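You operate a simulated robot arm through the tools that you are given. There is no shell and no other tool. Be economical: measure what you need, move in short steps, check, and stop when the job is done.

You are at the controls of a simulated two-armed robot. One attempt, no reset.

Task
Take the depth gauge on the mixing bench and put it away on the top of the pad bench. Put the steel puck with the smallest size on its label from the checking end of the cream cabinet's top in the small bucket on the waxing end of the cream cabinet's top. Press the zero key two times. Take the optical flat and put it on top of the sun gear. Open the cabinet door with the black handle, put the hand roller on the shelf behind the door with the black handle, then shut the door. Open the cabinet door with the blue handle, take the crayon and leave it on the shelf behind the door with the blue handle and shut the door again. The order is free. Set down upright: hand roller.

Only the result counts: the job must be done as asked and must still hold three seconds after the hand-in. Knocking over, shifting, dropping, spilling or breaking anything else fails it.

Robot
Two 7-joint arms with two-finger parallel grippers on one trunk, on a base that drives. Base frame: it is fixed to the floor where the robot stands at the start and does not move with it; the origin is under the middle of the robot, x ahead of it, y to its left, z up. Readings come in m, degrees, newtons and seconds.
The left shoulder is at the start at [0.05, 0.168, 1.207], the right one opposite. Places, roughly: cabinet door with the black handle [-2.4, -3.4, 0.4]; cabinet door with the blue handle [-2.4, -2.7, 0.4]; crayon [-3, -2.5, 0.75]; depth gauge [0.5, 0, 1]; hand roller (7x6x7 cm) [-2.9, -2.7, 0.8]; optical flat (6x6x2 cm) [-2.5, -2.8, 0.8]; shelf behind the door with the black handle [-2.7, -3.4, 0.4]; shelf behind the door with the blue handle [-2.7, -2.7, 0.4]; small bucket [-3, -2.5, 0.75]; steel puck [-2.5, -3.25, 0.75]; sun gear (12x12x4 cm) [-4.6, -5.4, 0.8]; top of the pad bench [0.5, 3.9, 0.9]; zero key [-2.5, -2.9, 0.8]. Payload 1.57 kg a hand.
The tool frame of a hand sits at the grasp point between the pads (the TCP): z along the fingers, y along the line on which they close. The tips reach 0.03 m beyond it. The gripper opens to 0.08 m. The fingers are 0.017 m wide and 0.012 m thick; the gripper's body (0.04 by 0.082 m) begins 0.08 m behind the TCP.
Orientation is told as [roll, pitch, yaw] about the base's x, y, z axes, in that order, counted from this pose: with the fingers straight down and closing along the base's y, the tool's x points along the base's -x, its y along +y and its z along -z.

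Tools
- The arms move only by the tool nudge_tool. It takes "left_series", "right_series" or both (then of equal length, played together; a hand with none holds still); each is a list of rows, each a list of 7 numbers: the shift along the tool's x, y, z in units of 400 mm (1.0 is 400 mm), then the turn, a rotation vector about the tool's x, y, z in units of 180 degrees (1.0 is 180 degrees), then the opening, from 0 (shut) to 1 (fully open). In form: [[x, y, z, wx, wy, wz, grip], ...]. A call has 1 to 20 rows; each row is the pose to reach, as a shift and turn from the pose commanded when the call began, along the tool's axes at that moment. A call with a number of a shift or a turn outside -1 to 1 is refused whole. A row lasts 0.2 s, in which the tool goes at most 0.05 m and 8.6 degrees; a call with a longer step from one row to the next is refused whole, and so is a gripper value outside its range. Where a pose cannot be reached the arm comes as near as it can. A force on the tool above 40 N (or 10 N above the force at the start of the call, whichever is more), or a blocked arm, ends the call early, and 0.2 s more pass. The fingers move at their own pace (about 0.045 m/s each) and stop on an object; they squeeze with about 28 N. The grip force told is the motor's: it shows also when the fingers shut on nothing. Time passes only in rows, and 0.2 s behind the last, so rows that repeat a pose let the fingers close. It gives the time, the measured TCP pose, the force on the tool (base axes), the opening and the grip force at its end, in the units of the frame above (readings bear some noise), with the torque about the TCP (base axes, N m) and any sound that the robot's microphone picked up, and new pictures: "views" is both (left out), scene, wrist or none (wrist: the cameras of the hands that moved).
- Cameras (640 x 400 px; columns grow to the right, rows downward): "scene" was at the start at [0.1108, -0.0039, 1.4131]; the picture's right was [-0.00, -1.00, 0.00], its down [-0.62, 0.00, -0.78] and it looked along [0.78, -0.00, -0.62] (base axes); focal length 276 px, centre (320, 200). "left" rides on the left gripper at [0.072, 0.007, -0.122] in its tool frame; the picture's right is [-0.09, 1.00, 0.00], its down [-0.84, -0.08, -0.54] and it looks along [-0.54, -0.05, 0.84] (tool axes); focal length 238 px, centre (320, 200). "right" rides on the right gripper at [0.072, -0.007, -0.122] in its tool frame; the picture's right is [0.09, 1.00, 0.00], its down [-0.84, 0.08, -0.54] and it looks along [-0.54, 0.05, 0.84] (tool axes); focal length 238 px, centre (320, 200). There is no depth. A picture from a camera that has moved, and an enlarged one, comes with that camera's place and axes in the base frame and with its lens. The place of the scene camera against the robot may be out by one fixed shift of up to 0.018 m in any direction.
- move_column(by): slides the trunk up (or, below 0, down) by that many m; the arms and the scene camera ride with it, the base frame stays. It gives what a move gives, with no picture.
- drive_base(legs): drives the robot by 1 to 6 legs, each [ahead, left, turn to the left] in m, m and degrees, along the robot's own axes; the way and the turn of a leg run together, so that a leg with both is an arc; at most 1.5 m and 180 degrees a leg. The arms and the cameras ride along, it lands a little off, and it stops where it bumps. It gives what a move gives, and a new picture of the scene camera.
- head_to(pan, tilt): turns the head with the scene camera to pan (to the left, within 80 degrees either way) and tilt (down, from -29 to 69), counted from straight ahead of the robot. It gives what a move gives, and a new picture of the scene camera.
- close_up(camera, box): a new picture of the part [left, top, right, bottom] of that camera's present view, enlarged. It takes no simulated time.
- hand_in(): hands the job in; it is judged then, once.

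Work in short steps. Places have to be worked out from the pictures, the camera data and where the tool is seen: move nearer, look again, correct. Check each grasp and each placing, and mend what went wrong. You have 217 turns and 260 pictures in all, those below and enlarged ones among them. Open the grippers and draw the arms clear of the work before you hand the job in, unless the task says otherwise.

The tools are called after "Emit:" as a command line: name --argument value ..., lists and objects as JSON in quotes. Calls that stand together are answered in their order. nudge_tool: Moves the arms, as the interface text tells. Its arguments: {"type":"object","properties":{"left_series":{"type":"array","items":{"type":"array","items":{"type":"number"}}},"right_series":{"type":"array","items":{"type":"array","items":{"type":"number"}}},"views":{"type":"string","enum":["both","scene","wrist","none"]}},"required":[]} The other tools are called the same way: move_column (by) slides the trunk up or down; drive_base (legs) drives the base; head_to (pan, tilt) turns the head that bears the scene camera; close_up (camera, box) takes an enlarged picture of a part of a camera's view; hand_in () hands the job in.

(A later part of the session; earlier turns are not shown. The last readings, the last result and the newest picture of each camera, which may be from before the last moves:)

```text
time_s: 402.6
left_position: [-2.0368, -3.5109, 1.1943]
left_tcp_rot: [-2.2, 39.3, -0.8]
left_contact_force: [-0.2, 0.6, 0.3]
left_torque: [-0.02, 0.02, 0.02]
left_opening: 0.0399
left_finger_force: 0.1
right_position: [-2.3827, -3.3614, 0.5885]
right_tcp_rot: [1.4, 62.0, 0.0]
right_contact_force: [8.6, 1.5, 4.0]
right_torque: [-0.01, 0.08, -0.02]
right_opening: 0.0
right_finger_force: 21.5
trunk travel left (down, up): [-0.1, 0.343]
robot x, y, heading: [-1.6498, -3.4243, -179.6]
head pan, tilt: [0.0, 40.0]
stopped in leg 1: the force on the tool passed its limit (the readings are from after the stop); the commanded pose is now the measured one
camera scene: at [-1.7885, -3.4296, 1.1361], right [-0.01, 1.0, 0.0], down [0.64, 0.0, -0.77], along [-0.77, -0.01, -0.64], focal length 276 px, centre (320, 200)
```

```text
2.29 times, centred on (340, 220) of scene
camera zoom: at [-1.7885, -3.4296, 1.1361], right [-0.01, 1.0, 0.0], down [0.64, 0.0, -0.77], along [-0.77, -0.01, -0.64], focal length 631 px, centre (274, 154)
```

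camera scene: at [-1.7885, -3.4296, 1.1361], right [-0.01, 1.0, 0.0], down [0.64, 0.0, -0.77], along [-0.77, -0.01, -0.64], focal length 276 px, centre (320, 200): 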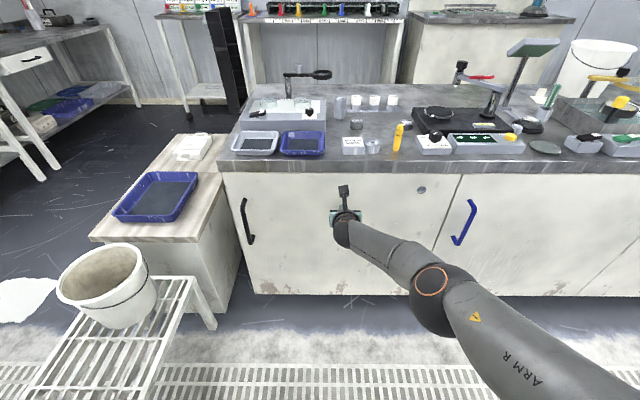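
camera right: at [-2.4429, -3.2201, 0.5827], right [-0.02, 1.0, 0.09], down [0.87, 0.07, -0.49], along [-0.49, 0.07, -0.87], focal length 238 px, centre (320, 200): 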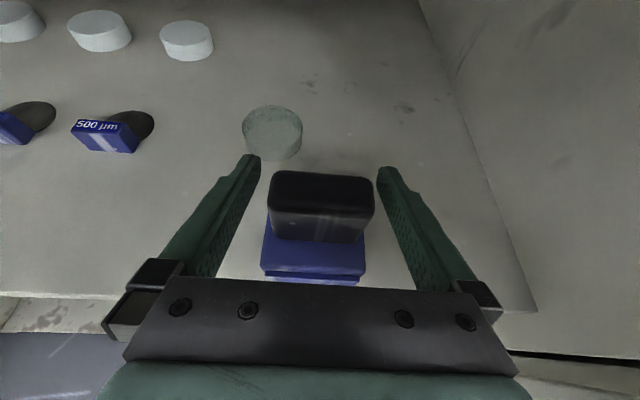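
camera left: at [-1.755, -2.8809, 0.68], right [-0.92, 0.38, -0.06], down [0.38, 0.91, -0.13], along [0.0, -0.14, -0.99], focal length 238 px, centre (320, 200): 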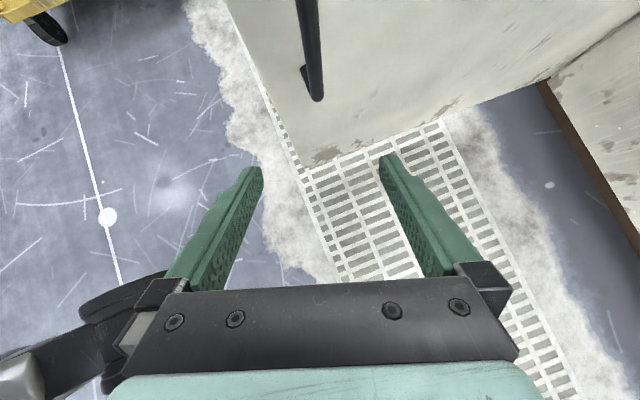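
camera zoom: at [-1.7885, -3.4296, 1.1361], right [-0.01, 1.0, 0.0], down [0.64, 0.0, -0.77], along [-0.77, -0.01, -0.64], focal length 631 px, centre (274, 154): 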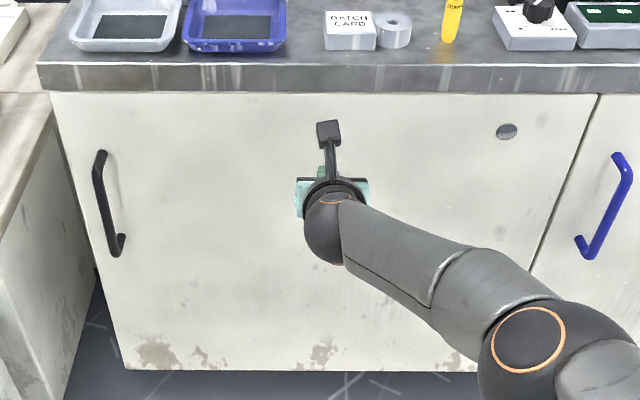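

Black door is shut firmly (force limit hit on contact). Next: fetch the crayon with the right hand. Back off, raise the trunk, open the gripper with a slightly steeper tilt.

Emit:
drive_base --legs '[[-0.3, 0, 0]]'

Emit:
move_column --by 0.2

Emit:
nudge_tool --right_series '[[0.03, 0.1, -0.06, 0, -0.02, 0, 0.3], [0.06, 0.2, -0.12, 0, -0.04, 0, 0.6], [0.09, 0.3, -0.15, 0, -0.056, 0, 0.6], [0.12, 0.36, -0.15, 0, -0.056, 0, 0.6], [0.16, 0.36, -0.15, 0, -0.056, 0, 0.6]]' --views "both"

```text
time_s: 404.7
left_position: [-1.7371, -3.5088, 1.1933]
left_tcp_rot: [-2.2, 39.2, -0.9]
left_contact_force: [-0.5, 0.7, 0.7]
left_torque: [0.0, 0.01, 0.01]
left_opening: 0.0401
left_finger_force: 0.2
right_position: [-2.0821, -3.3599, 0.5888]
right_tcp_rot: [1.4, 62.0, 0.0]
right_contact_force: [-0.4, 0.2, -0.5]
right_torque: [-0.02, 0.01, -0.01]
right_opening: 0.0
right_finger_force: 21.1
trunk travel left (down, up): [-0.1, 0.343]
robot x, y, heading: [-1.3491, -3.4196, -179.7]
head pan, tilt: [0.0, 40.0]
camera scene: at [-1.4887, -3.4277, 1.1361], right [-0.01, 1.0, 0.0], down [0.64, 0.0, -0.77], along [-0.77, 0.0, -0.64], focal length 276 px, centre (320, 200)
```

scene: 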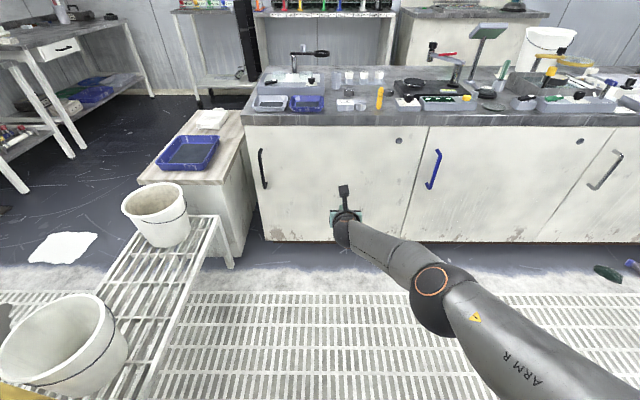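

```text
time_s: 406.9
left_position: [-1.739, -3.5099, 1.3935]
left_tcp_rot: [-2.2, 39.1, -0.9]
left_contact_force: [0.2, 0.7, -0.2]
left_torque: [0.01, -0.01, 0.03]
left_opening: 0.0401
left_finger_force: 0.0
right_position: [-2.0818, -3.359, 0.7858]
right_tcp_rot: [1.4, 61.9, 0.0]
right_contact_force: [0.1, 0.0, 0.0]
right_torque: [-0.03, -0.02, 0.01]
right_opening: 0.0
right_finger_force: 21.9
trunk travel left (down, up): [-0.3, 0.143]
robot x, y, heading: [-1.3516, -3.4248, -179.4]
head pan, tilt: [0.0, 40.0]
```

```text
time_s: 408.1
left_position: [-1.7369, -3.5089, 1.3942]
left_tcp_rot: [-2.2, 39.2, -0.9]
left_contact_force: [1.1, -0.2, 1.0]
left_torque: [0.01, -0.01, 0.05]
left_opening: 0.0399
left_finger_force: 0.1
right_position: [-2.0559, -3.2167, 0.8754]
right_tcp_rot: [1.1, 51.8, -0.4]
right_contact_force: [0.5, 0.7, 0.2]
right_torque: [0.02, -0.01, 0.06]
right_opening: 0.0479
right_finger_force: 0.1
trunk travel left (down, up): [-0.3, 0.143]
robot x, y, heading: [-1.347, -3.4259, -179.5]
head pan, tilt: [0.0, 40.0]
camera scene: at [-1.4887, -3.4279, 1.3361], right [-0.01, 1.0, 0.0], down [0.64, 0.0, -0.77], along [-0.77, 0.0, -0.64], focal length 276 px, centre (320, 200)
camera right: at [-2.0048, -3.2263, 1.0071], right [-0.03, 1.0, 0.08], down [0.94, 0.06, -0.32], along [-0.33, 0.07, -0.94], focal length 238 px, centre (320, 200)
```

scene: 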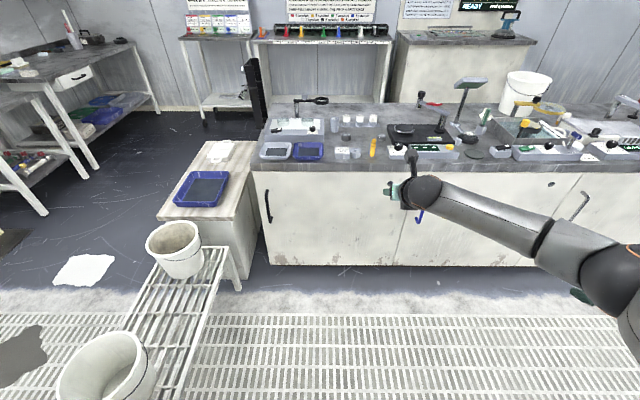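
right: 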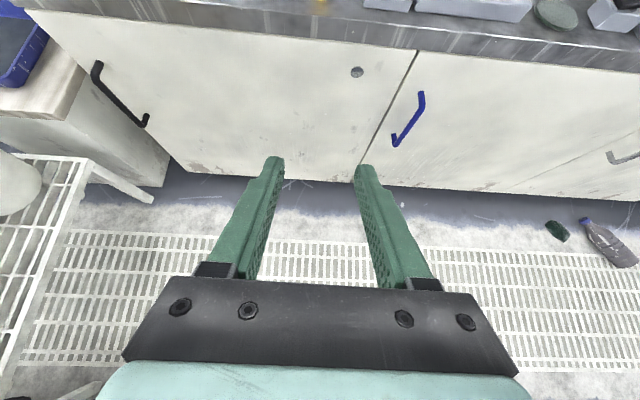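

Crayon in line (y≈-3.215). Drive 0.28 m ahead and look.

Emit:
drive_base --legs '[[0.28, 0, 0]]'

Emit:
nudge_tool --right_series '[[0, 0, 0, 0, 0, 0, 0.6]]' --views "wrist"

```text
time_s: 410.0
left_position: [-2.0128, -3.5108, 1.3925]
left_tcp_rot: [-2.3, 39.1, -0.9]
left_contact_force: [-0.2, -0.1, 0.0]
left_torque: [0.03, -0.01, -0.04]
left_opening: 0.04
left_finger_force: 0.1
right_position: [-2.3323, -3.2181, 0.8735]
right_tcp_rot: [1.0, 51.8, -0.5]
right_contact_force: [-0.7, 0.1, -0.3]
right_torque: [-0.05, 0.01, 0.02]
right_opening: 0.048
right_finger_force: 0.0
trunk travel left (down, up): [-0.3, 0.143]
robot x, y, heading: [-1.6211, -3.4254, -179.7]
head pan, tilt: [0.0, 40.0]
camera scene: at [-1.765, -3.4293, 1.336], right [-0.01, 1.0, 0.0], down [0.64, 0.0, -0.77], along [-0.77, 0.0, -0.64], focal length 276 px, centre (320, 200)
```

scene: 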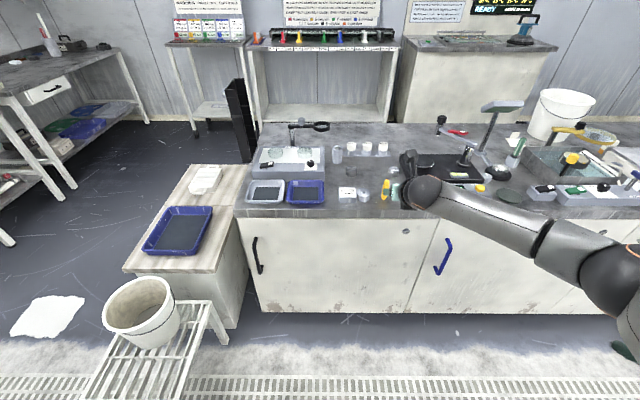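

```text
time_s: 410.4
left_position: [-2.0137, -3.5111, 1.3934]
left_tcp_rot: [-2.1, 39.2, -0.9]
left_contact_force: [-0.6, 0.4, 0.4]
left_torque: [0.03, 0.0, 0.0]
left_opening: 0.0401
left_finger_force: 0.1
right_position: [-2.3323, -3.2195, 0.8739]
right_tcp_rot: [1.1, 51.9, -0.5]
right_contact_force: [-0.8, -0.6, -0.6]
right_torque: [0.0, -0.02, -0.05]
right_opening: 0.0479
right_finger_force: 0.0
trunk travel left (down, up): [-0.3, 0.143]
robot x, y, heading: [-1.6263, -3.4253, -179.6]
head pan, tilt: [0.0, 40.0]
camera right: at [-2.2805, -3.228, 1.0068], right [-0.03, 1.0, 0.08], down [0.94, 0.06, -0.32], along [-0.33, 0.07, -0.94], focal length 238 px, centre (320, 200)
```

right: 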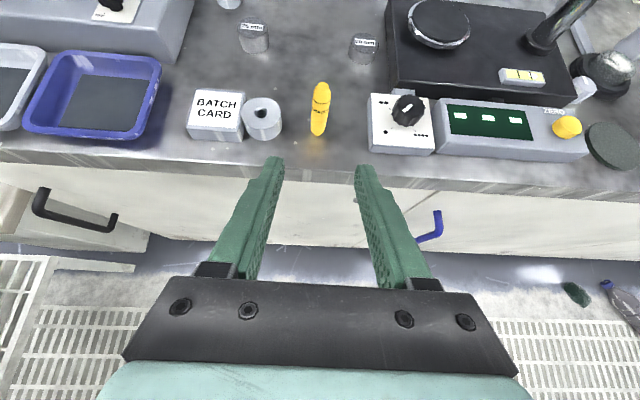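

Crayon at (-2.467,-3.216). Lower in front of it, then advance and close.

Emit:
nudge_tool --right_series '[[-0.018, 0.002, 0.078, 0, 0, 0, 0.6], [-0.037, 0.004, 0.156, 0, 0, 0, 0.6], [-0.055, 0.006, 0.234, 0, 0, 0, 0.6], [0.0, 0.006, 0.307, 0, 0, 0, 0.6], [0.057, 0.006, 0.377, 0, 0, 0, 0.6]]' --views "wrist"

```text
time_s: 411.6
left_position: [-2.0118, -3.5111, 1.393]
left_tcp_rot: [-2.2, 39.1, -0.9]
left_contact_force: [1.1, 0.2, 0.1]
left_torque: [-0.01, 0.0, 0.01]
left_opening: 0.04
left_finger_force: 0.0
right_position: [-2.3924, -3.2082, 0.8202]
right_tcp_rot: [1.1, 51.9, -0.4]
right_contact_force: [-0.3, -0.5, 0.4]
right_torque: [0.02, -0.01, -0.01]
right_opening: 0.048
right_finger_force: 0.0
right hand out of reach, approached as far as the arm can: row 3, 4, 5
trunk travel left (down, up): [-0.3, 0.143]
robot x, y, heading: [-1.6276, -3.4288, -179.8]
head pan, tilt: [0.0, 40.0]
camera right: at [-2.3411, -3.2166, 0.952], right [-0.03, 1.0, 0.08], down [0.94, 0.06, -0.32], along [-0.33, 0.07, -0.94], focal length 238 px, centre (320, 200)
```

right: 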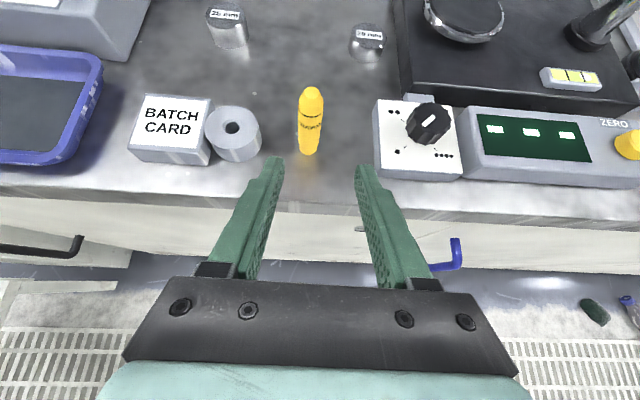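

Use the base and trunk: lower 2 cm, drive 7.3 cm ahead, 8 mm left.

Emit:
move_column --by -0.022

Emit:
drive_base --legs '[[0.073, 0.008, 0]]'

Emit:
nudge_tool --right_series '[[0, 0, 0, 0, 0, 0, 0.6]]' --views "wrist"

```text
time_s: 412.3
left_position: [-2.0117, -3.5117, 1.3704]
left_tcp_rot: [-2.2, 39.2, -0.9]
left_contact_force: [-0.3, -0.2, 0.6]
left_torque: [0.01, 0.01, 0.01]
left_opening: 0.0398
left_finger_force: 0.1
right_position: [-2.3918, -3.2069, 0.7973]
right_tcp_rot: [1.1, 51.9, -0.6]
right_contact_force: [-0.2, -0.3, -0.1]
right_torque: [-0.03, 0.02, -0.02]
right_opening: 0.0478
right_finger_force: 0.0
trunk travel left (down, up): [-0.278, 0.165]
robot x, y, heading: [-1.6261, -3.4271, -179.8]
head pan, tilt: [0.0, 40.0]
```

```text
time_s: 413.3
left_position: [-2.0863, -3.5194, 1.3713]
left_tcp_rot: [-2.3, 39.2, -1.0]
left_contact_force: [-0.3, 0.0, 0.6]
left_torque: [0.0, 0.02, -0.01]
left_opening: 0.04
left_finger_force: 0.2
right_position: [-2.4655, -3.2138, 0.7967]
right_tcp_rot: [1.1, 51.9, -0.6]
right_contact_force: [-0.5, -0.3, 0.5]
right_torque: [0.0, 0.02, 0.0]
right_opening: 0.0483
right_finger_force: 0.1
trunk travel left (down, up): [-0.278, 0.165]
robot x, y, heading: [-1.6973, -3.4345, -179.6]
head pan, tilt: [0.0, 40.0]
camera scene: at [-1.8385, -3.4377, 1.314], right [-0.01, 1.0, 0.0], down [0.64, 0.0, -0.77], along [-0.77, 0.0, -0.64], focal length 276 px, centre (320, 200)
```

scene: 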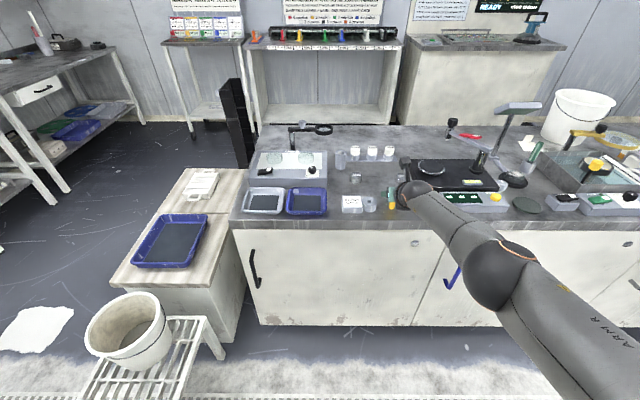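

```text
time_s: 413.7
left_position: [-2.0874, -3.5182, 1.3717]
left_tcp_rot: [-2.3, 39.3, -0.9]
left_contact_force: [0.7, -0.9, -0.1]
left_torque: [-0.03, -0.03, -0.02]
left_opening: 0.0401
left_finger_force: 0.1
right_position: [-2.4657, -3.2159, 0.7967]
right_tcp_rot: [1.1, 51.9, -0.5]
right_contact_force: [-0.1, -0.4, -0.3]
right_torque: [-0.03, 0.02, -0.01]
right_opening: 0.0481
right_finger_force: 0.1
trunk travel left (down, up): [-0.278, 0.165]
robot x, y, heading: [-1.6981, -3.435, -179.9]
head pan, tilt: [0.0, 40.0]
camera right: at [-2.4144, -3.2243, 0.9296], right [-0.03, 1.0, 0.08], down [0.94, 0.06, -0.32], along [-0.33, 0.07, -0.94], focal length 238 px, centre (320, 200)
```

right: 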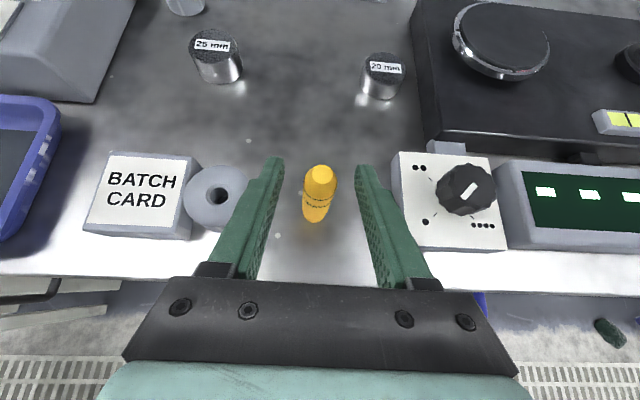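

Crayon is between the fingers. Close and lift.

Emit:
nudge_tool --right_series '[[0, 0, 0, 0, 0, 0, 0.3], [0, 0, 0, 0, 0, 0, 0], [0, 0, 0, 0, 0, 0, 0], [0, 0, 0, 0, 0, 0, 0]]' --views "none"

Emit:
move_column --by 0.1

Emit:
nudge_tool --right_series '[[0, 0, 0, 0, 0, 0, 0]]' --views "wrist"

```text
time_s: 414.7
left_position: [-2.0864, -3.5189, 1.3714]
left_tcp_rot: [-2.2, 39.2, -0.9]
left_contact_force: [-0.5, -0.2, 1.0]
left_torque: [-0.02, 0.02, 0.01]
left_opening: 0.0399
left_finger_force: 0.0
right_position: [-2.4657, -3.2147, 0.798]
right_tcp_rot: [1.2, 51.8, -0.5]
right_contact_force: [-0.2, 0.1, -0.2]
right_torque: [0.0, 0.0, 0.03]
right_opening: 0.0173
right_finger_force: 28.4
trunk travel left (down, up): [-0.278, 0.165]
robot x, y, heading: [-1.6975, -3.4358, -179.8]
head pan, tilt: [0.0, 40.0]
```

```text
time_s: 416.1
left_position: [-2.0874, -3.5189, 1.4719]
left_tcp_rot: [-2.2, 39.2, -0.9]
left_contact_force: [0.6, 0.1, 0.4]
left_torque: [0.01, 0.0, -0.04]
left_opening: 0.0405
left_finger_force: 0.1
right_position: [-2.4654, -3.2151, 0.8971]
right_tcp_rot: [1.2, 51.9, -0.5]
right_contact_force: [0.1, -0.7, -0.2]
right_torque: [0.01, -0.01, 0.0]
right_opening: 0.0172
right_finger_force: 28.0
trunk travel left (down, up): [-0.378, 0.065]
robot x, y, heading: [-1.6981, -3.433, -179.7]
head pan, tilt: [0.0, 40.0]
```

```text
time_s: 416.4
left_position: [-2.0856, -3.519, 1.4731]
left_tcp_rot: [-2.1, 39.2, -0.9]
left_contact_force: [-0.2, 0.5, 0.4]
left_torque: [-0.02, 0.01, 0.04]
left_opening: 0.0402
left_finger_force: 0.0
right_position: [-2.4637, -3.2161, 0.8971]
right_tcp_rot: [1.1, 51.9, -0.5]
right_contact_force: [-0.2, -0.4, -0.4]
right_torque: [-0.02, 0.03, 0.0]
right_opening: 0.0174
right_finger_force: 27.5
trunk travel left (down, up): [-0.378, 0.065]
robot x, y, heading: [-1.6979, -3.4324, -179.7]
head pan, tilt: [0.0, 40.0]
camera right: at [-2.4143, -3.2243, 1.0296], right [-0.03, 1.0, 0.08], down [0.94, 0.06, -0.32], along [-0.33, 0.07, -0.94], focal length 238 px, centre (320, 200)
```

right: 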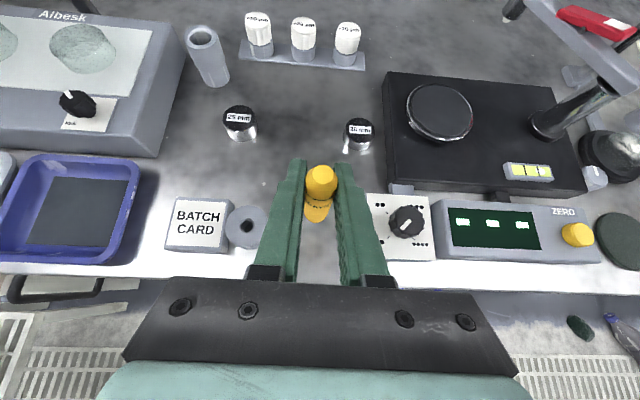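

Crayon held. Back off and strafe to the blue door while retracting the right hand up/back.

Emit:
drive_base --legs '[[-0.35, 0, 0]]'

Emit:
nudge_tool --right_series '[[0.04, 0, -0.11, 0, 0, 0, 0], [0.08, 0, -0.22, 0, 0, 0, 0], [0.12, 0, -0.33, 0, 0, 0, 0], [0.16, 0, -0.44, 0, 0, 0, 0], [0.2, 0, -0.55, 0, 0, 0, 0], [0.24, 0, -0.66, 0, 0, 0, 0], [0.28, 0, -0.77, 0, 0, 0, 0], [0.31, 0, -0.87, 0, 0, 0, 0], [0.328, 0, -0.957, 0, 0, 0, 0]]' --views "none"

Emit:
drive_base --legs '[[0, -0.77, 0]]'

Emit:
move_column --by -0.336

```text
time_s: 418.7
left_position: [-1.741, -3.5167, 1.4717]
left_tcp_rot: [-2.2, 39.3, -1.0]
left_contact_force: [0.9, 0.4, 0.1]
left_torque: [-0.01, 0.01, -0.01]
left_opening: 0.0403
left_finger_force: 0.0
right_position: [-2.1202, -3.2126, 0.8973]
right_tcp_rot: [1.1, 51.9, -0.5]
right_contact_force: [-0.5, -0.4, -0.7]
right_torque: [0.0, -0.02, 0.0]
right_opening: 0.0173
right_finger_force: 28.3
trunk travel left (down, up): [-0.378, 0.065]
robot x, y, heading: [-1.3527, -3.4285, -179.8]
head pan, tilt: [0.0, 40.0]
camera scene: at [-1.4925, -3.4358, 1.4142], right [0.0, 1.0, 0.0], down [0.64, 0.0, -0.77], along [-0.77, 0.0, -0.64], focal length 276 px, centre (320, 200)
```

scene: 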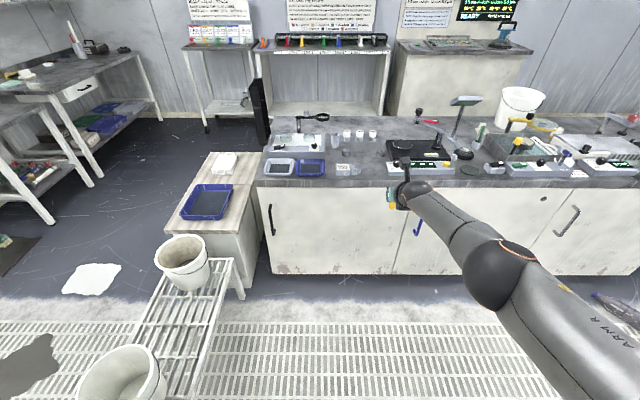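

```text
time_s: 420.7
left_position: [-1.7407, -3.5169, 1.4717]
left_tcp_rot: [-2.3, 39.3, -0.9]
left_contact_force: [-0.9, 0.4, -0.7]
left_torque: [0.01, 0.03, 0.01]
left_opening: 0.04
left_finger_force: 0.1
right_position: [-1.9001, -3.2209, 1.2363]
right_tcp_rot: [1.1, 51.7, -0.5]
right_contact_force: [0.2, 1.0, -0.1]
right_torque: [-0.04, 0.0, -0.04]
right_opening: 0.0176
right_finger_force: 28.2
trunk travel left (down, up): [-0.378, 0.065]
robot x, y, heading: [-1.3586, -3.4309, -179.6]
head pan, tilt: [0.0, 40.0]
```

```text
time_s: 424.8
left_position: [-1.7419, -2.7542, 1.4711]
left_tcp_rot: [-2.3, 39.2, -1.4]
left_contact_force: [0.3, 0.2, -0.5]
left_torque: [0.0, 0.01, 0.02]
left_opening: 0.0397
left_finger_force: 0.2
right_position: [-1.8987, -2.4564, 1.2363]
right_tcp_rot: [1.1, 51.9, -0.8]
right_contact_force: [-0.2, -0.6, -0.8]
right_torque: [0.0, 0.01, -0.03]
right_opening: 0.0174
right_finger_force: 27.6
trunk travel left (down, up): [-0.378, 0.065]
robot x, y, heading: [-1.3505, -2.6719, 179.9]
head pan, tilt: [0.0, 40.0]
camera scene: at [-1.4935, -2.6757, 1.4141], right [0.0, 1.0, 0.0], down [0.64, 0.0, -0.77], along [-0.77, 0.0, -0.64], focal length 276 px, centre (320, 200)
```

scene: 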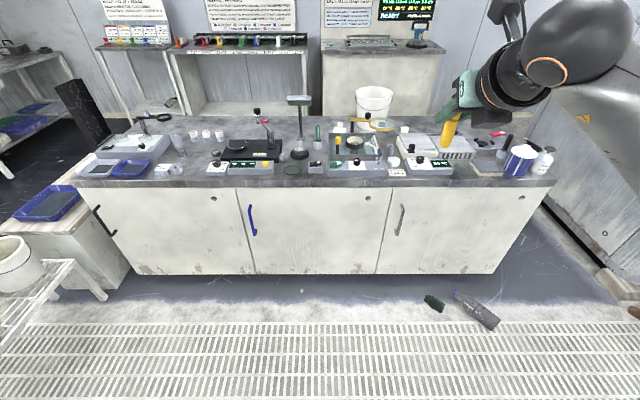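

```text
time_s: 428.1
left_position: [-1.7421, -2.755, 1.1367]
left_tcp_rot: [-2.2, 39.3, -1.4]
left_contact_force: [0.4, 0.8, -0.1]
left_torque: [-0.01, -0.01, 0.0]
left_opening: 0.0399
left_finger_force: 0.1
right_position: [-1.8994, -2.4576, 0.9008]
right_tcp_rot: [1.1, 51.8, -0.9]
right_contact_force: [0.5, 0.8, 0.0]
right_torque: [0.0, -0.03, 0.02]
right_opening: 0.0173
right_finger_force: 28.4
trunk travel left (down, up): [-0.042, 0.401]
robot x, y, heading: [-1.3578, -2.6759, 179.9]
head pan, tilt: [0.0, 40.0]
```

Positioned before the blue door. Bring the left hand down to handle height in two moves.

Emit:
nudge_tool --left_series '[[-0.05, -0.041, 0.095, 0, 0, 0, 1], [-0.1, -0.082, 0.19, 0, 0, 0, 1], [-0.15, -0.123, 0.285, 0, 0, 0, 1], [-0.2, -0.164, 0.38, 0, 0, 0, 1], [-0.25, -0.205, 0.475, 0, 0, 0, 1], [-0.3, -0.246, 0.57, 0, 0, 0, 1], [-0.35, -0.2875, 0.666, 0, 0, 0, 1]]' --views "none"

Emit:
nudge_tool --left_series '[[-0.05, -0.041, 0.095, 0, 0, 0, 1], [-0.1, -0.082, 0.19, 0, 0, 0, 1], [-0.15, -0.123, 0.285, 0, 0, 0, 1], [-0.2, -0.164, 0.38, 0, 0, 0, 1], [-0.25, -0.205, 0.475, 0, 0, 0, 1], [-0.3, -0.246, 0.57, 0, 0, 0, 1], [-0.35, -0.2875, 0.666, 0, 0, 0, 1]]' --views "wrist"

```text
time_s: 429.7
left_position: [-1.8011, -2.879, 0.8438]
left_tcp_rot: [-2.4, 39.3, -1.4]
left_contact_force: [0.7, -0.8, 0.4]
left_torque: [0.0, 0.01, 0.03]
left_opening: 0.0798
left_finger_force: 0.0
right_position: [-1.8988, -2.4569, 0.9003]
right_tcp_rot: [1.1, 51.9, -1.0]
right_contact_force: [0.2, 0.0, -0.7]
right_torque: [-0.02, 0.02, 0.06]
right_opening: 0.0174
right_finger_force: 27.6
trunk travel left (down, up): [-0.042, 0.401]
robot x, y, heading: [-1.3524, -2.6744, 179.8]
head pan, tilt: [0.0, 40.0]
```

```text
time_s: 431.3
left_position: [-1.8645, -3.0044, 0.5517]
left_tcp_rot: [-2.3, 39.3, -1.5]
left_contact_force: [-0.6, 0.4, 0.5]
left_torque: [-0.01, -0.02, 0.0]
left_opening: 0.0801
left_finger_force: 0.0
right_position: [-1.8994, -2.4571, 0.9007]
right_tcp_rot: [1.0, 51.8, -1.0]
right_contact_force: [0.1, -1.0, -0.6]
right_torque: [0.03, 0.02, 0.02]
right_opening: 0.0174
right_finger_force: 28.0
trunk travel left (down, up): [-0.042, 0.401]
robot x, y, heading: [-1.3521, -2.6694, 180.1]
head pan, tilt: [0.0, 40.0]
camera left: at [-1.8424, -2.9937, 0.6914], right [0.07, 0.99, -0.09], down [0.99, -0.08, -0.11], along [-0.11, -0.08, -0.99], focal length 238 px, centre (320, 200)
```

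left: 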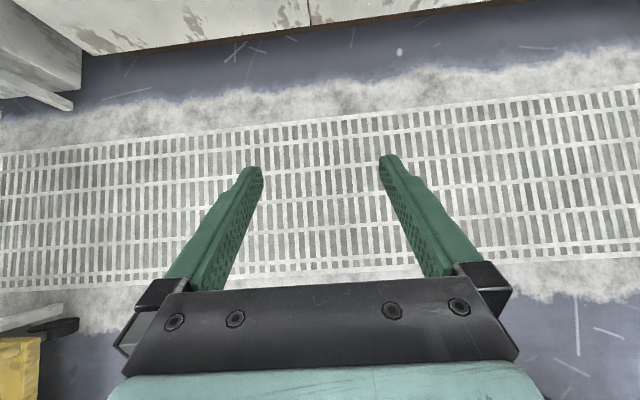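

Drive 0.41 m ahead (2 cm right) to bring the handle into view.

Emit:
drive_base --legs '[[0.41, -0.015, 0]]'

Emit:
nudge_tool --left_series '[[0, 0, 0, 0, 0, 0, 1]]' --views "wrist"

```text
time_s: 433.9
left_position: [-2.2747, -2.9865, 0.5514]
left_tcp_rot: [-2.3, 39.2, -1.5]
left_contact_force: [-1.3, 0.3, 0.7]
left_torque: [0.03, 0.0, 0.01]
left_opening: 0.08
left_finger_force: 0.1
right_position: [-2.3111, -2.4409, 0.9]
right_tcp_rot: [1.1, 51.9, -1.1]
right_contact_force: [-0.1, -0.3, 0.5]
right_torque: [0.01, -0.01, 0.02]
right_opening: 0.0172
right_finger_force: 28.0
trunk travel left (down, up): [-0.042, 0.401]
robot x, y, heading: [-1.7652, -2.656, 179.8]
head pan, tilt: [0.0, 40.0]
camera scene: at [-1.9045, -2.6593, 1.0781], right [0.0, 1.0, 0.0], down [0.64, 0.0, -0.77], along [-0.77, 0.0, -0.64], focal length 276 px, centre (320, 200)
```

scene: 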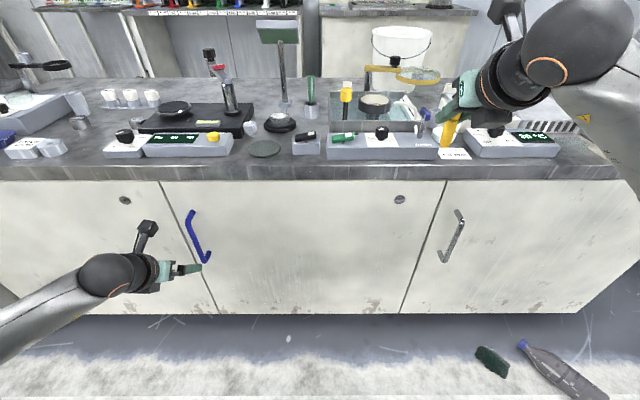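

```text
time_s: 434.3
left_position: [-2.2756, -2.988, 0.5519]
left_tcp_rot: [-2.2, 39.2, -1.4]
left_contact_force: [0.5, 0.5, 0.2]
left_torque: [-0.01, -0.01, 0.02]
left_opening: 0.0798
left_finger_force: 0.0
right_position: [-2.3103, -2.44, 0.8999]
right_tcp_rot: [1.2, 51.9, -0.9]
right_contact_force: [-0.2, 0.2, -0.8]
right_torque: [-0.01, 0.01, 0.0]
right_opening: 0.0175
right_finger_force: 28.1
trunk travel left (down, up): [-0.042, 0.401]
robot x, y, heading: [-1.7643, -2.6589, 179.6]
head pan, tilt: [0.0, 40.0]
camera left: at [-2.2535, -2.9768, 0.6916], right [0.07, 0.99, -0.09], down [0.99, -0.08, -0.11], along [-0.11, -0.08, -0.99], focal length 238 px, centre (320, 200)
```

left: 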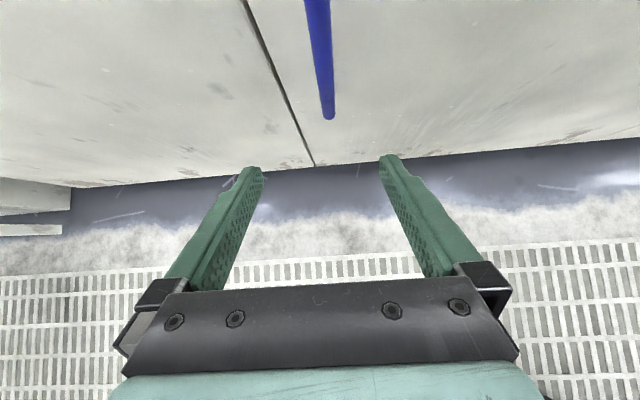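

Bar at (-2.372,-2.981). Advance onto it and close.

Emit:
nudge_tool --left_series '[[0.06, 0.015, 0.058, 0, 0, 0, 1], [0.12, 0.015, 0.115, 0, 0, 0, 1], [0.181, 0.015, 0.174, 0, 0, 0, 1], [0.181, 0.015, 0.174, 0, 0, 0, 0.5], [0.181, 0.015, 0.174, 0, 0, 0, 0.2], [0.181, 0.015, 0.174, 0, 0, 0, 0], [0.181, 0.015, 0.174, 0, 0, 0, 0], [0.181, 0.015, 0.174, 0, 0, 0, 0]]' --views "wrist"

```text
time_s: 436.1
left_position: [-2.3751, -2.9778, 0.543]
left_tcp_rot: [-1.9, 39.2, -1.4]
left_contact_force: [-0.4, 4.3, -0.3]
left_torque: [0.51, -0.07, -0.05]
left_opening: 0.0145
left_finger_force: 22.3
right_position: [-2.31, -2.4411, 0.9]
right_tcp_rot: [1.1, 51.9, -1.0]
right_contact_force: [0.7, 0.1, -0.5]
right_torque: [0.01, 0.0, 0.01]
right_opening: 0.0172
right_finger_force: 27.8
trunk travel left (down, up): [-0.042, 0.401]
robot x, y, heading: [-1.7619, -2.6539, 179.9]
head pan, tilt: [0.0, 40.0]
camera left: at [-2.3541, -2.9695, 0.6819], right [0.07, 0.99, -0.08], down [0.99, -0.08, -0.11], along [-0.11, -0.08, -0.99], focal length 238 px, centre (320, 200)
```

left: 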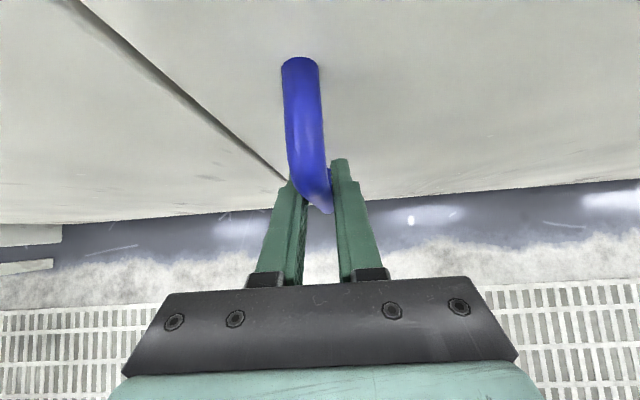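

Gripped. Same pull sequence as before: arm arc to 15°, yaw, then base legs.

Emit:
nudge_tool --left_series '[[-0.0634, 0.007, -0.0508, 0, 0, 0, 0], [-0.1268, 0.018, -0.1016, 0, 0, 0, 0], [-0.189, 0.034, -0.1516, 0, 0, 0, 0], [-0.2506, 0.053, -0.2008, 0, 0, 0, 0], [-0.312, 0.0775, -0.25, 0, 0, 0, 0]]' --views "none"

Emit:
nudge_tool --left_series '[[0, 0, 0, 0.02, 0, -0.025, 0], [0, 0, 0, 0.04, 0, -0.05, 0], [0, 0, 0, 0.06, 0, -0.075, 0]]' --views "none"

Emit:
drive_base --legs '[[-0.06, -0.022, 0], [-0.06, -0.03, 0]]'

```text
time_s: 437.3
left_position: [-2.2153, -2.9474, 0.5438]
left_tcp_rot: [-1.7, 39.4, -1.4]
left_contact_force: [-6.1, 15.1, 2.8]
left_torque: [0.87, -0.06, -0.07]
left_opening: 0.0141
left_finger_force: 31.1
right_position: [-2.3115, -2.4395, 0.9003]
right_tcp_rot: [1.1, 52.0, -1.1]
right_contact_force: [-1.0, -0.2, -0.5]
right_torque: [-0.03, 0.01, 0.01]
right_opening: 0.0173
right_finger_force: 28.0
trunk travel left (down, up): [-0.042, 0.401]
robot x, y, heading: [-1.7658, -2.6522, 179.6]
head pan, tilt: [0.0, 40.0]
```

```text
time_s: 438.1
left_position: [-2.2157, -2.9485, 0.5441]
left_tcp_rot: [-1.3, 39.9, 16.2]
left_contact_force: [-6.2, 19.2, 3.0]
left_torque: [0.84, -0.22, -0.06]
left_opening: 0.014
left_finger_force: 30.0
right_position: [-2.3106, -2.4392, 0.8991]
right_tcp_rot: [1.2, 51.9, -1.1]
right_contact_force: [0.5, 0.2, -0.3]
right_torque: [0.0, 0.02, -0.02]
right_opening: 0.0172
right_finger_force: 28.6
trunk travel left (down, up): [-0.042, 0.401]
robot x, y, heading: [-1.7649, -2.6575, 179.5]
head pan, tilt: [0.0, 40.0]
```

```text
time_s: 439.6
left_position: [-2.0972, -2.8931, 0.5427]
left_tcp_rot: [-0.7, 39.8, 16.1]
left_contact_force: [-18.1, 31.5, -0.8]
left_torque: [0.49, -0.16, 0.07]
left_opening: 0.0142
left_finger_force: 30.2
right_position: [-2.1916, -2.3884, 0.8985]
right_tcp_rot: [1.0, 51.7, -1.0]
right_contact_force: [-0.2, -0.5, -0.4]
right_torque: [-0.01, 0.04, 0.01]
right_opening: 0.0168
right_finger_force: 28.2
trunk travel left (down, up): [-0.042, 0.401]
robot x, y, heading: [-1.6433, -2.599, 180.0]
head pan, tilt: [0.0, 40.0]
camera scene: at [-1.7859, -2.6067, 1.078], right [0.0, 1.0, 0.0], down [0.64, 0.0, -0.77], along [-0.77, 0.0, -0.64], focal length 276 px, centre (320, 200)
```

scene: 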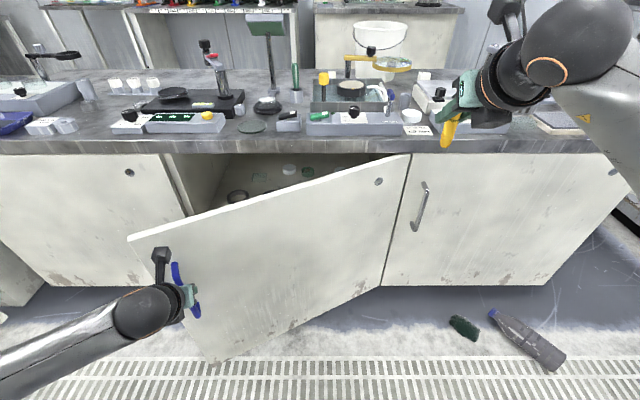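

Door at ~27°, sideways force suggests a bit more +y. Continue with adjusted legs and yaw.

Emit:
drive_base --legs '[[-0.02, -0.03, 0], [-0.03, -0.024, 0], [-0.034, -0.026, 0]]'

Emit:
nudge_tool --left_series '[[0, 0, 0, 0.02, 0, -0.025, 0], [0, 0, 0, 0.04, 0, -0.05, 0], [0, 0, 0, 0.06, 0, -0.075, 0]]' --views "none"

```text
time_s: 440.6
left_position: [-2.0755, -2.8796, 0.5427]
left_tcp_rot: [-2.4, 40.0, 16.7]
left_contact_force: [2.4, -2.9, 2.8]
left_torque: [0.89, -0.01, -0.04]
left_opening: 0.0147
left_finger_force: 30.9
right_position: [-2.1721, -2.3642, 0.9]
right_tcp_rot: [1.3, 51.9, -0.6]
right_contact_force: [-0.1, -0.6, 0.4]
right_torque: [-0.01, -0.04, 0.0]
right_opening: 0.0173
right_finger_force: 28.3
trunk travel left (down, up): [-0.042, 0.401]
robot x, y, heading: [-1.6233, -2.5764, -179.9]
head pan, tilt: [0.0, 40.0]
stopped in leg 1: the force on the tool passed its limit (the readings are from after the stop); the commanded pose is now the measured one
camera scene: at [-1.7654, -2.5808, 1.0781], right [0.0, 1.0, 0.0], down [0.64, 0.0, -0.77], along [-0.77, 0.0, -0.64], focal length 276 px, centre (320, 200)
```

scene: 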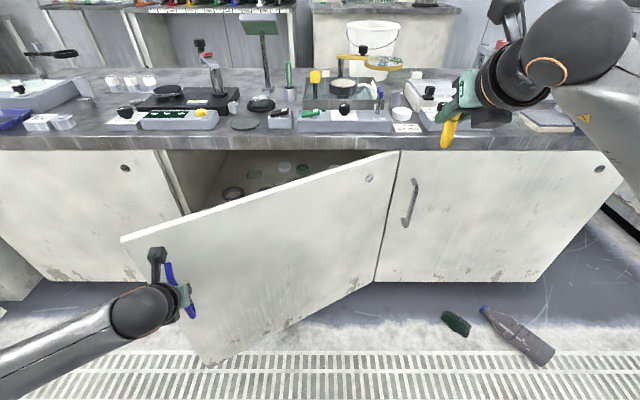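

```text
time_s: 441.4
left_position: [-2.0749, -2.8794, 0.5417]
left_tcp_rot: [-2.1, 40.3, 34.3]
left_contact_force: [3.3, -3.9, 1.3]
left_torque: [0.95, 0.07, -0.13]
left_opening: 0.0143
left_finger_force: 31.1
right_position: [-2.1728, -2.3631, 0.8993]
right_tcp_rot: [1.2, 51.8, -0.7]
right_contact_force: [-0.1, 0.1, -0.3]
right_torque: [-0.02, -0.02, -0.02]
right_opening: 0.0171
right_finger_force: 28.5
trunk travel left (down, up): [-0.042, 0.401]
robot x, y, heading: [-1.6253, -2.5743, -179.8]
head pan, tilt: [0.0, 40.0]
```

Force relieved; door ~30°. Continue along the arc to ~50°.

Emit:
drive_base --legs '[[-0.044, -0.031, 0], [-0.041, -0.035, 0], [-0.038, -0.038, 0], [-0.034, -0.042, 0]]'

Emit:
nudge_tool --left_series '[[0, 0, 0, 0.02, 0, -0.025, 0], [0, 0, 0, 0.04, 0, -0.05, 0], [0, 0, 0, 0.06, 0, -0.075, 0]]' --views "none"

```text
time_s: 444.0
left_position: [-1.9182, -2.7309, 0.5435]
left_tcp_rot: [-1.9, 40.3, 34.1]
left_contact_force: [-1.6, 1.3, -1.2]
left_torque: [0.95, 0.09, -0.12]
left_opening: 0.014
left_finger_force: 31.0
right_position: [-2.0155, -2.2161, 0.9009]
right_tcp_rot: [1.3, 51.9, -0.7]
right_contact_force: [-0.1, 0.4, -0.9]
right_torque: [0.0, -0.02, -0.01]
right_opening: 0.0173
right_finger_force: 28.1
trunk travel left (down, up): [-0.042, 0.401]
robot x, y, heading: [-1.4695, -2.4314, -179.9]
head pan, tilt: [0.0, 40.0]
camera scene: at [-1.6087, -2.4338, 1.0781], right [0.0, 1.0, 0.0], down [0.64, 0.0, -0.77], along [-0.77, 0.0, -0.64], focal length 276 px, centre (320, 200)
```

scene: 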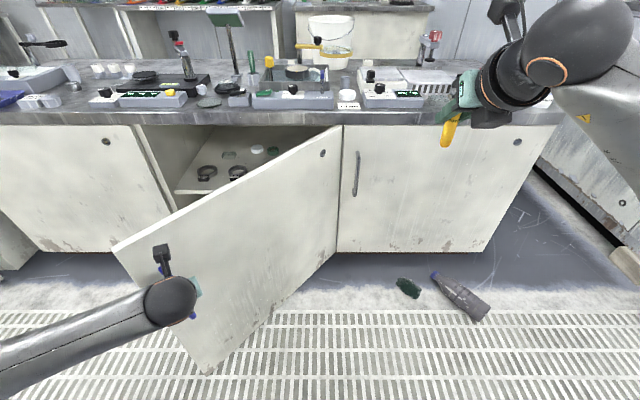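

```text
time_s: 444.8
left_position: [-1.9161, -2.7318, 0.5422]
left_tcp_rot: [-1.2, 40.7, 52.0]
left_contact_force: [4.0, -3.5, 0.2]
left_torque: [0.86, 0.29, -0.18]
left_opening: 0.0141
left_finger_force: 30.5
right_position: [-2.0139, -2.2177, 0.9007]
right_tcp_rot: [1.3, 51.9, -0.7]
right_contact_force: [0.2, -0.5, -0.1]
right_torque: [0.02, 0.0, 0.0]
right_opening: 0.0173
right_finger_force: 28.3
trunk travel left (down, up): [-0.042, 0.401]
robot x, y, heading: [-1.4639, -2.4318, -179.8]
head pan, tilt: [0.0, 40.0]
```

θ≈50°. Continue to ~70°, yaw, then to ~88°.

Emit:
drive_base --legs '[[-0.03, -0.044, 0], [-0.026, -0.046, 0], [-0.022, -0.05, 0], [-0.019, -0.05, 0]]'

Emit:
nudge_tool --left_series '[[0, 0, 0, 0.02, 0, -0.025, 0], [0, 0, 0, 0.04, 0, -0.05, 0], [0, 0, 0, 0.06, 0, -0.075, 0]]' --views "none"

Emit:
drive_base --legs '[[-0.013, -0.052, 0], [-0.01, -0.052, 0], [-0.005, -0.07, 0]]'

```text
time_s: 447.4
left_position: [-1.822, -2.5411, 0.5422]
left_tcp_rot: [-1.1, 40.6, 51.7]
left_contact_force: [19.3, -5.5, -2.3]
left_torque: [0.44, 0.55, -0.08]
left_opening: 0.0142
left_finger_force: 30.2
right_position: [-1.9195, -2.0271, 0.9003]
right_tcp_rot: [1.3, 51.9, -0.7]
right_contact_force: [-0.5, 0.3, -1.0]
right_torque: [-0.02, 0.01, 0.02]
right_opening: 0.0174
right_finger_force: 28.0
trunk travel left (down, up): [-0.042, 0.401]
robot x, y, heading: [-1.3737, -2.242, 180.0]
head pan, tilt: [0.0, 40.0]
camera scene: at [-1.5122, -2.2452, 1.0782], right [0.0, 1.0, 0.0], down [0.64, 0.0, -0.77], along [-0.77, 0.0, -0.64], focal length 276 px, centre (320, 200)
```

scene: 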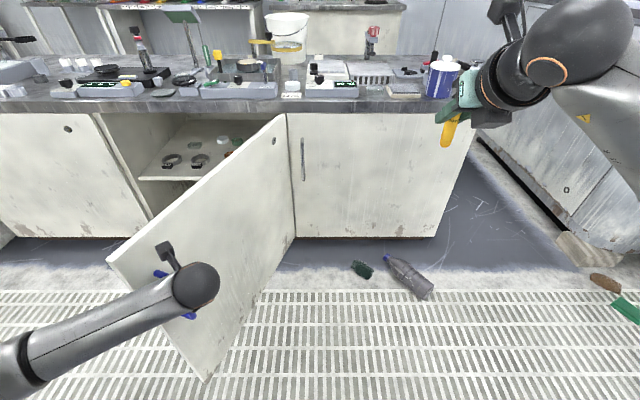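

```text
time_s: 448.1
left_position: [-1.822, -2.541, 0.5432]
left_tcp_rot: [-0.3, 40.9, 69.6]
left_contact_force: [6.5, -1.1, 3.7]
left_torque: [0.44, 0.23, -0.17]
left_opening: 0.014
left_finger_force: 30.2
right_position: [-1.9174, -2.0272, 0.8999]
right_tcp_rot: [1.2, 51.9, -0.8]
right_contact_force: [0.5, 0.3, -0.5]
right_torque: [0.0, -0.02, 0.02]
right_opening: 0.0173
right_finger_force: 28.4
trunk travel left (down, up): [-0.042, 0.401]
robot x, y, heading: [-1.3723, -2.2444, 180.0]
head pan, tilt: [0.0, 40.0]
```

```text
time_s: 450.2
left_position: [-1.7958, -2.3677, 0.543]
left_tcp_rot: [-0.1, 40.9, 69.6]
left_contact_force: [-22.9, 0.0, -1.4]
left_torque: [-0.21, 0.23, 0.01]
left_opening: 0.0138
left_finger_force: 30.2
right_position: [-1.8918, -1.8519, 0.8995]
right_tcp_rot: [1.2, 51.8, -0.8]
right_contact_force: [0.4, -0.2, -1.5]
right_torque: [0.0, 0.01, 0.04]
right_opening: 0.0172
right_finger_force: 28.0
trunk travel left (down, up): [-0.042, 0.401]
robot x, y, heading: [-1.3464, -2.0642, 179.9]
head pan, tilt: [0.0, 40.0]
camera scene: at [-1.4851, -2.0718, 1.078], right [0.0, 1.0, 0.0], down [0.64, 0.0, -0.77], along [-0.77, 0.0, -0.64], focal length 276 px, centre (320, 200)
```

scene: 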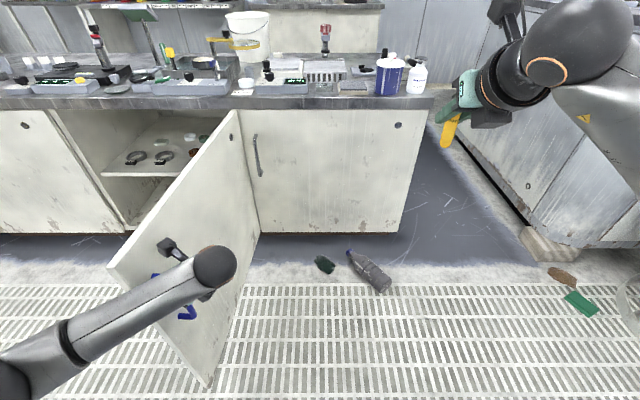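

Door ~88°. Release, back off, then raise and unwind the left hand.

Emit:
nudge_tool --left_series '[[0, 0, 0, 0, 0, 0, 0.4], [0, 0, 0, 0, 0, 0, 0.8], [0, 0, 0, 0, 0, 0, 1], [-0.06, 0, -0.05, 0, 0, 0, 1], [-0.14, 0, -0.11, 0, 0, 0, 1], [-0.21, 0, -0.17, 0, 0, 0, 1]]' --views "none"

Emit:
nudge_tool --left_series '[[0.063, 0, -0.074, -0.0278, 0, 0.0347, 0.5], [0.126, 0, -0.148, -0.0556, 0, 0.0694, 0.5], [0.189, 0, -0.222, -0.0833, 0, 0.104, 0.5], [0.252, 0, -0.296, -0.111, 0, 0.1387, 0.5], [0.316, 0, -0.37, -0.1389, 0, 0.1733, 0.5], [0.379, 0, -0.443, -0.1667, 0, 0.208, 0.5], [0.442, 0, -0.517, -0.1944, 0, 0.2427, 0.5], [0.505, 0, -0.591, -0.2222, 0, 0.2773, 0.5], [0.568, 0, -0.665, -0.25, 0, 0.312, 0.5]]' --views "none"

Emit:
head_to --pan 25 --tilt 35

```text
time_s: 451.6
left_position: [-1.7576, -2.2665, 0.5404]
left_tcp_rot: [-0.1, 41.0, 69.7]
left_contact_force: [0.2, -0.3, -0.7]
left_torque: [0.0, 0.0, 0.01]
left_opening: 0.0799
left_finger_force: 0.0
right_position: [-1.8887, -1.8542, 0.9004]
right_tcp_rot: [1.3, 52.0, -0.9]
right_contact_force: [0.5, 0.3, 0.2]
right_torque: [-0.02, 0.02, 0.0]
right_opening: 0.0172
right_finger_force: 27.4
trunk travel left (down, up): [-0.042, 0.401]
robot x, y, heading: [-1.342, -2.0674, 179.8]
head pan, tilt: [0.0, 40.0]
```

```text
time_s: 453.6
left_position: [-1.7561, -2.265, 0.8882]
left_tcp_rot: [-2.7, 39.4, -4.3]
left_contact_force: [-0.2, -0.5, 0.8]
left_torque: [0.02, -0.02, 0.03]
left_opening: 0.04
left_finger_force: 0.1
right_position: [-1.8907, -1.8537, 0.9017]
right_tcp_rot: [1.2, 51.9, -1.0]
right_contact_force: [-0.3, -0.3, 0.2]
right_torque: [0.02, -0.01, 0.0]
right_opening: 0.0171
right_finger_force: 28.1
trunk travel left (down, up): [-0.042, 0.401]
robot x, y, heading: [-1.3434, -2.0668, 179.9]
head pan, tilt: [0.0, 40.0]
```

```text
time_s: 454.5
left_position: [-1.756, -2.2632, 0.887]
left_tcp_rot: [-2.7, 39.3, -3.9]
left_contact_force: [-1.0, -0.1, 0.3]
left_torque: [-0.04, 0.01, 0.0]
left_opening: 0.0401
left_finger_force: 0.1
right_position: [-1.8892, -1.8531, 0.9003]
right_tcp_rot: [1.2, 51.9, -0.9]
right_contact_force: [-0.2, 0.7, -0.8]
right_torque: [-0.03, 0.01, 0.01]
right_opening: 0.0175
right_finger_force: 27.7
trunk travel left (down, up): [-0.042, 0.401]
robot x, y, heading: [-1.3423, -2.0649, 179.7]
head pan, tilt: [25.0, 35.0]
camera scene: at [-1.4792, -2.1089, 1.0857], right [-0.42, 0.91, 0.0], down [0.52, 0.24, -0.82], along [-0.74, -0.34, -0.57], focal length 276 px, centre (320, 200)
```

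scene: 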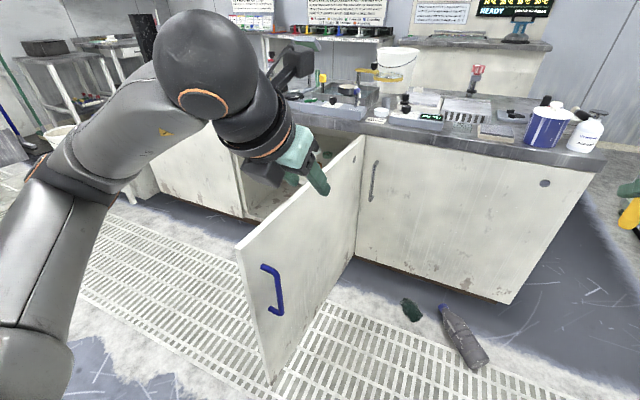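

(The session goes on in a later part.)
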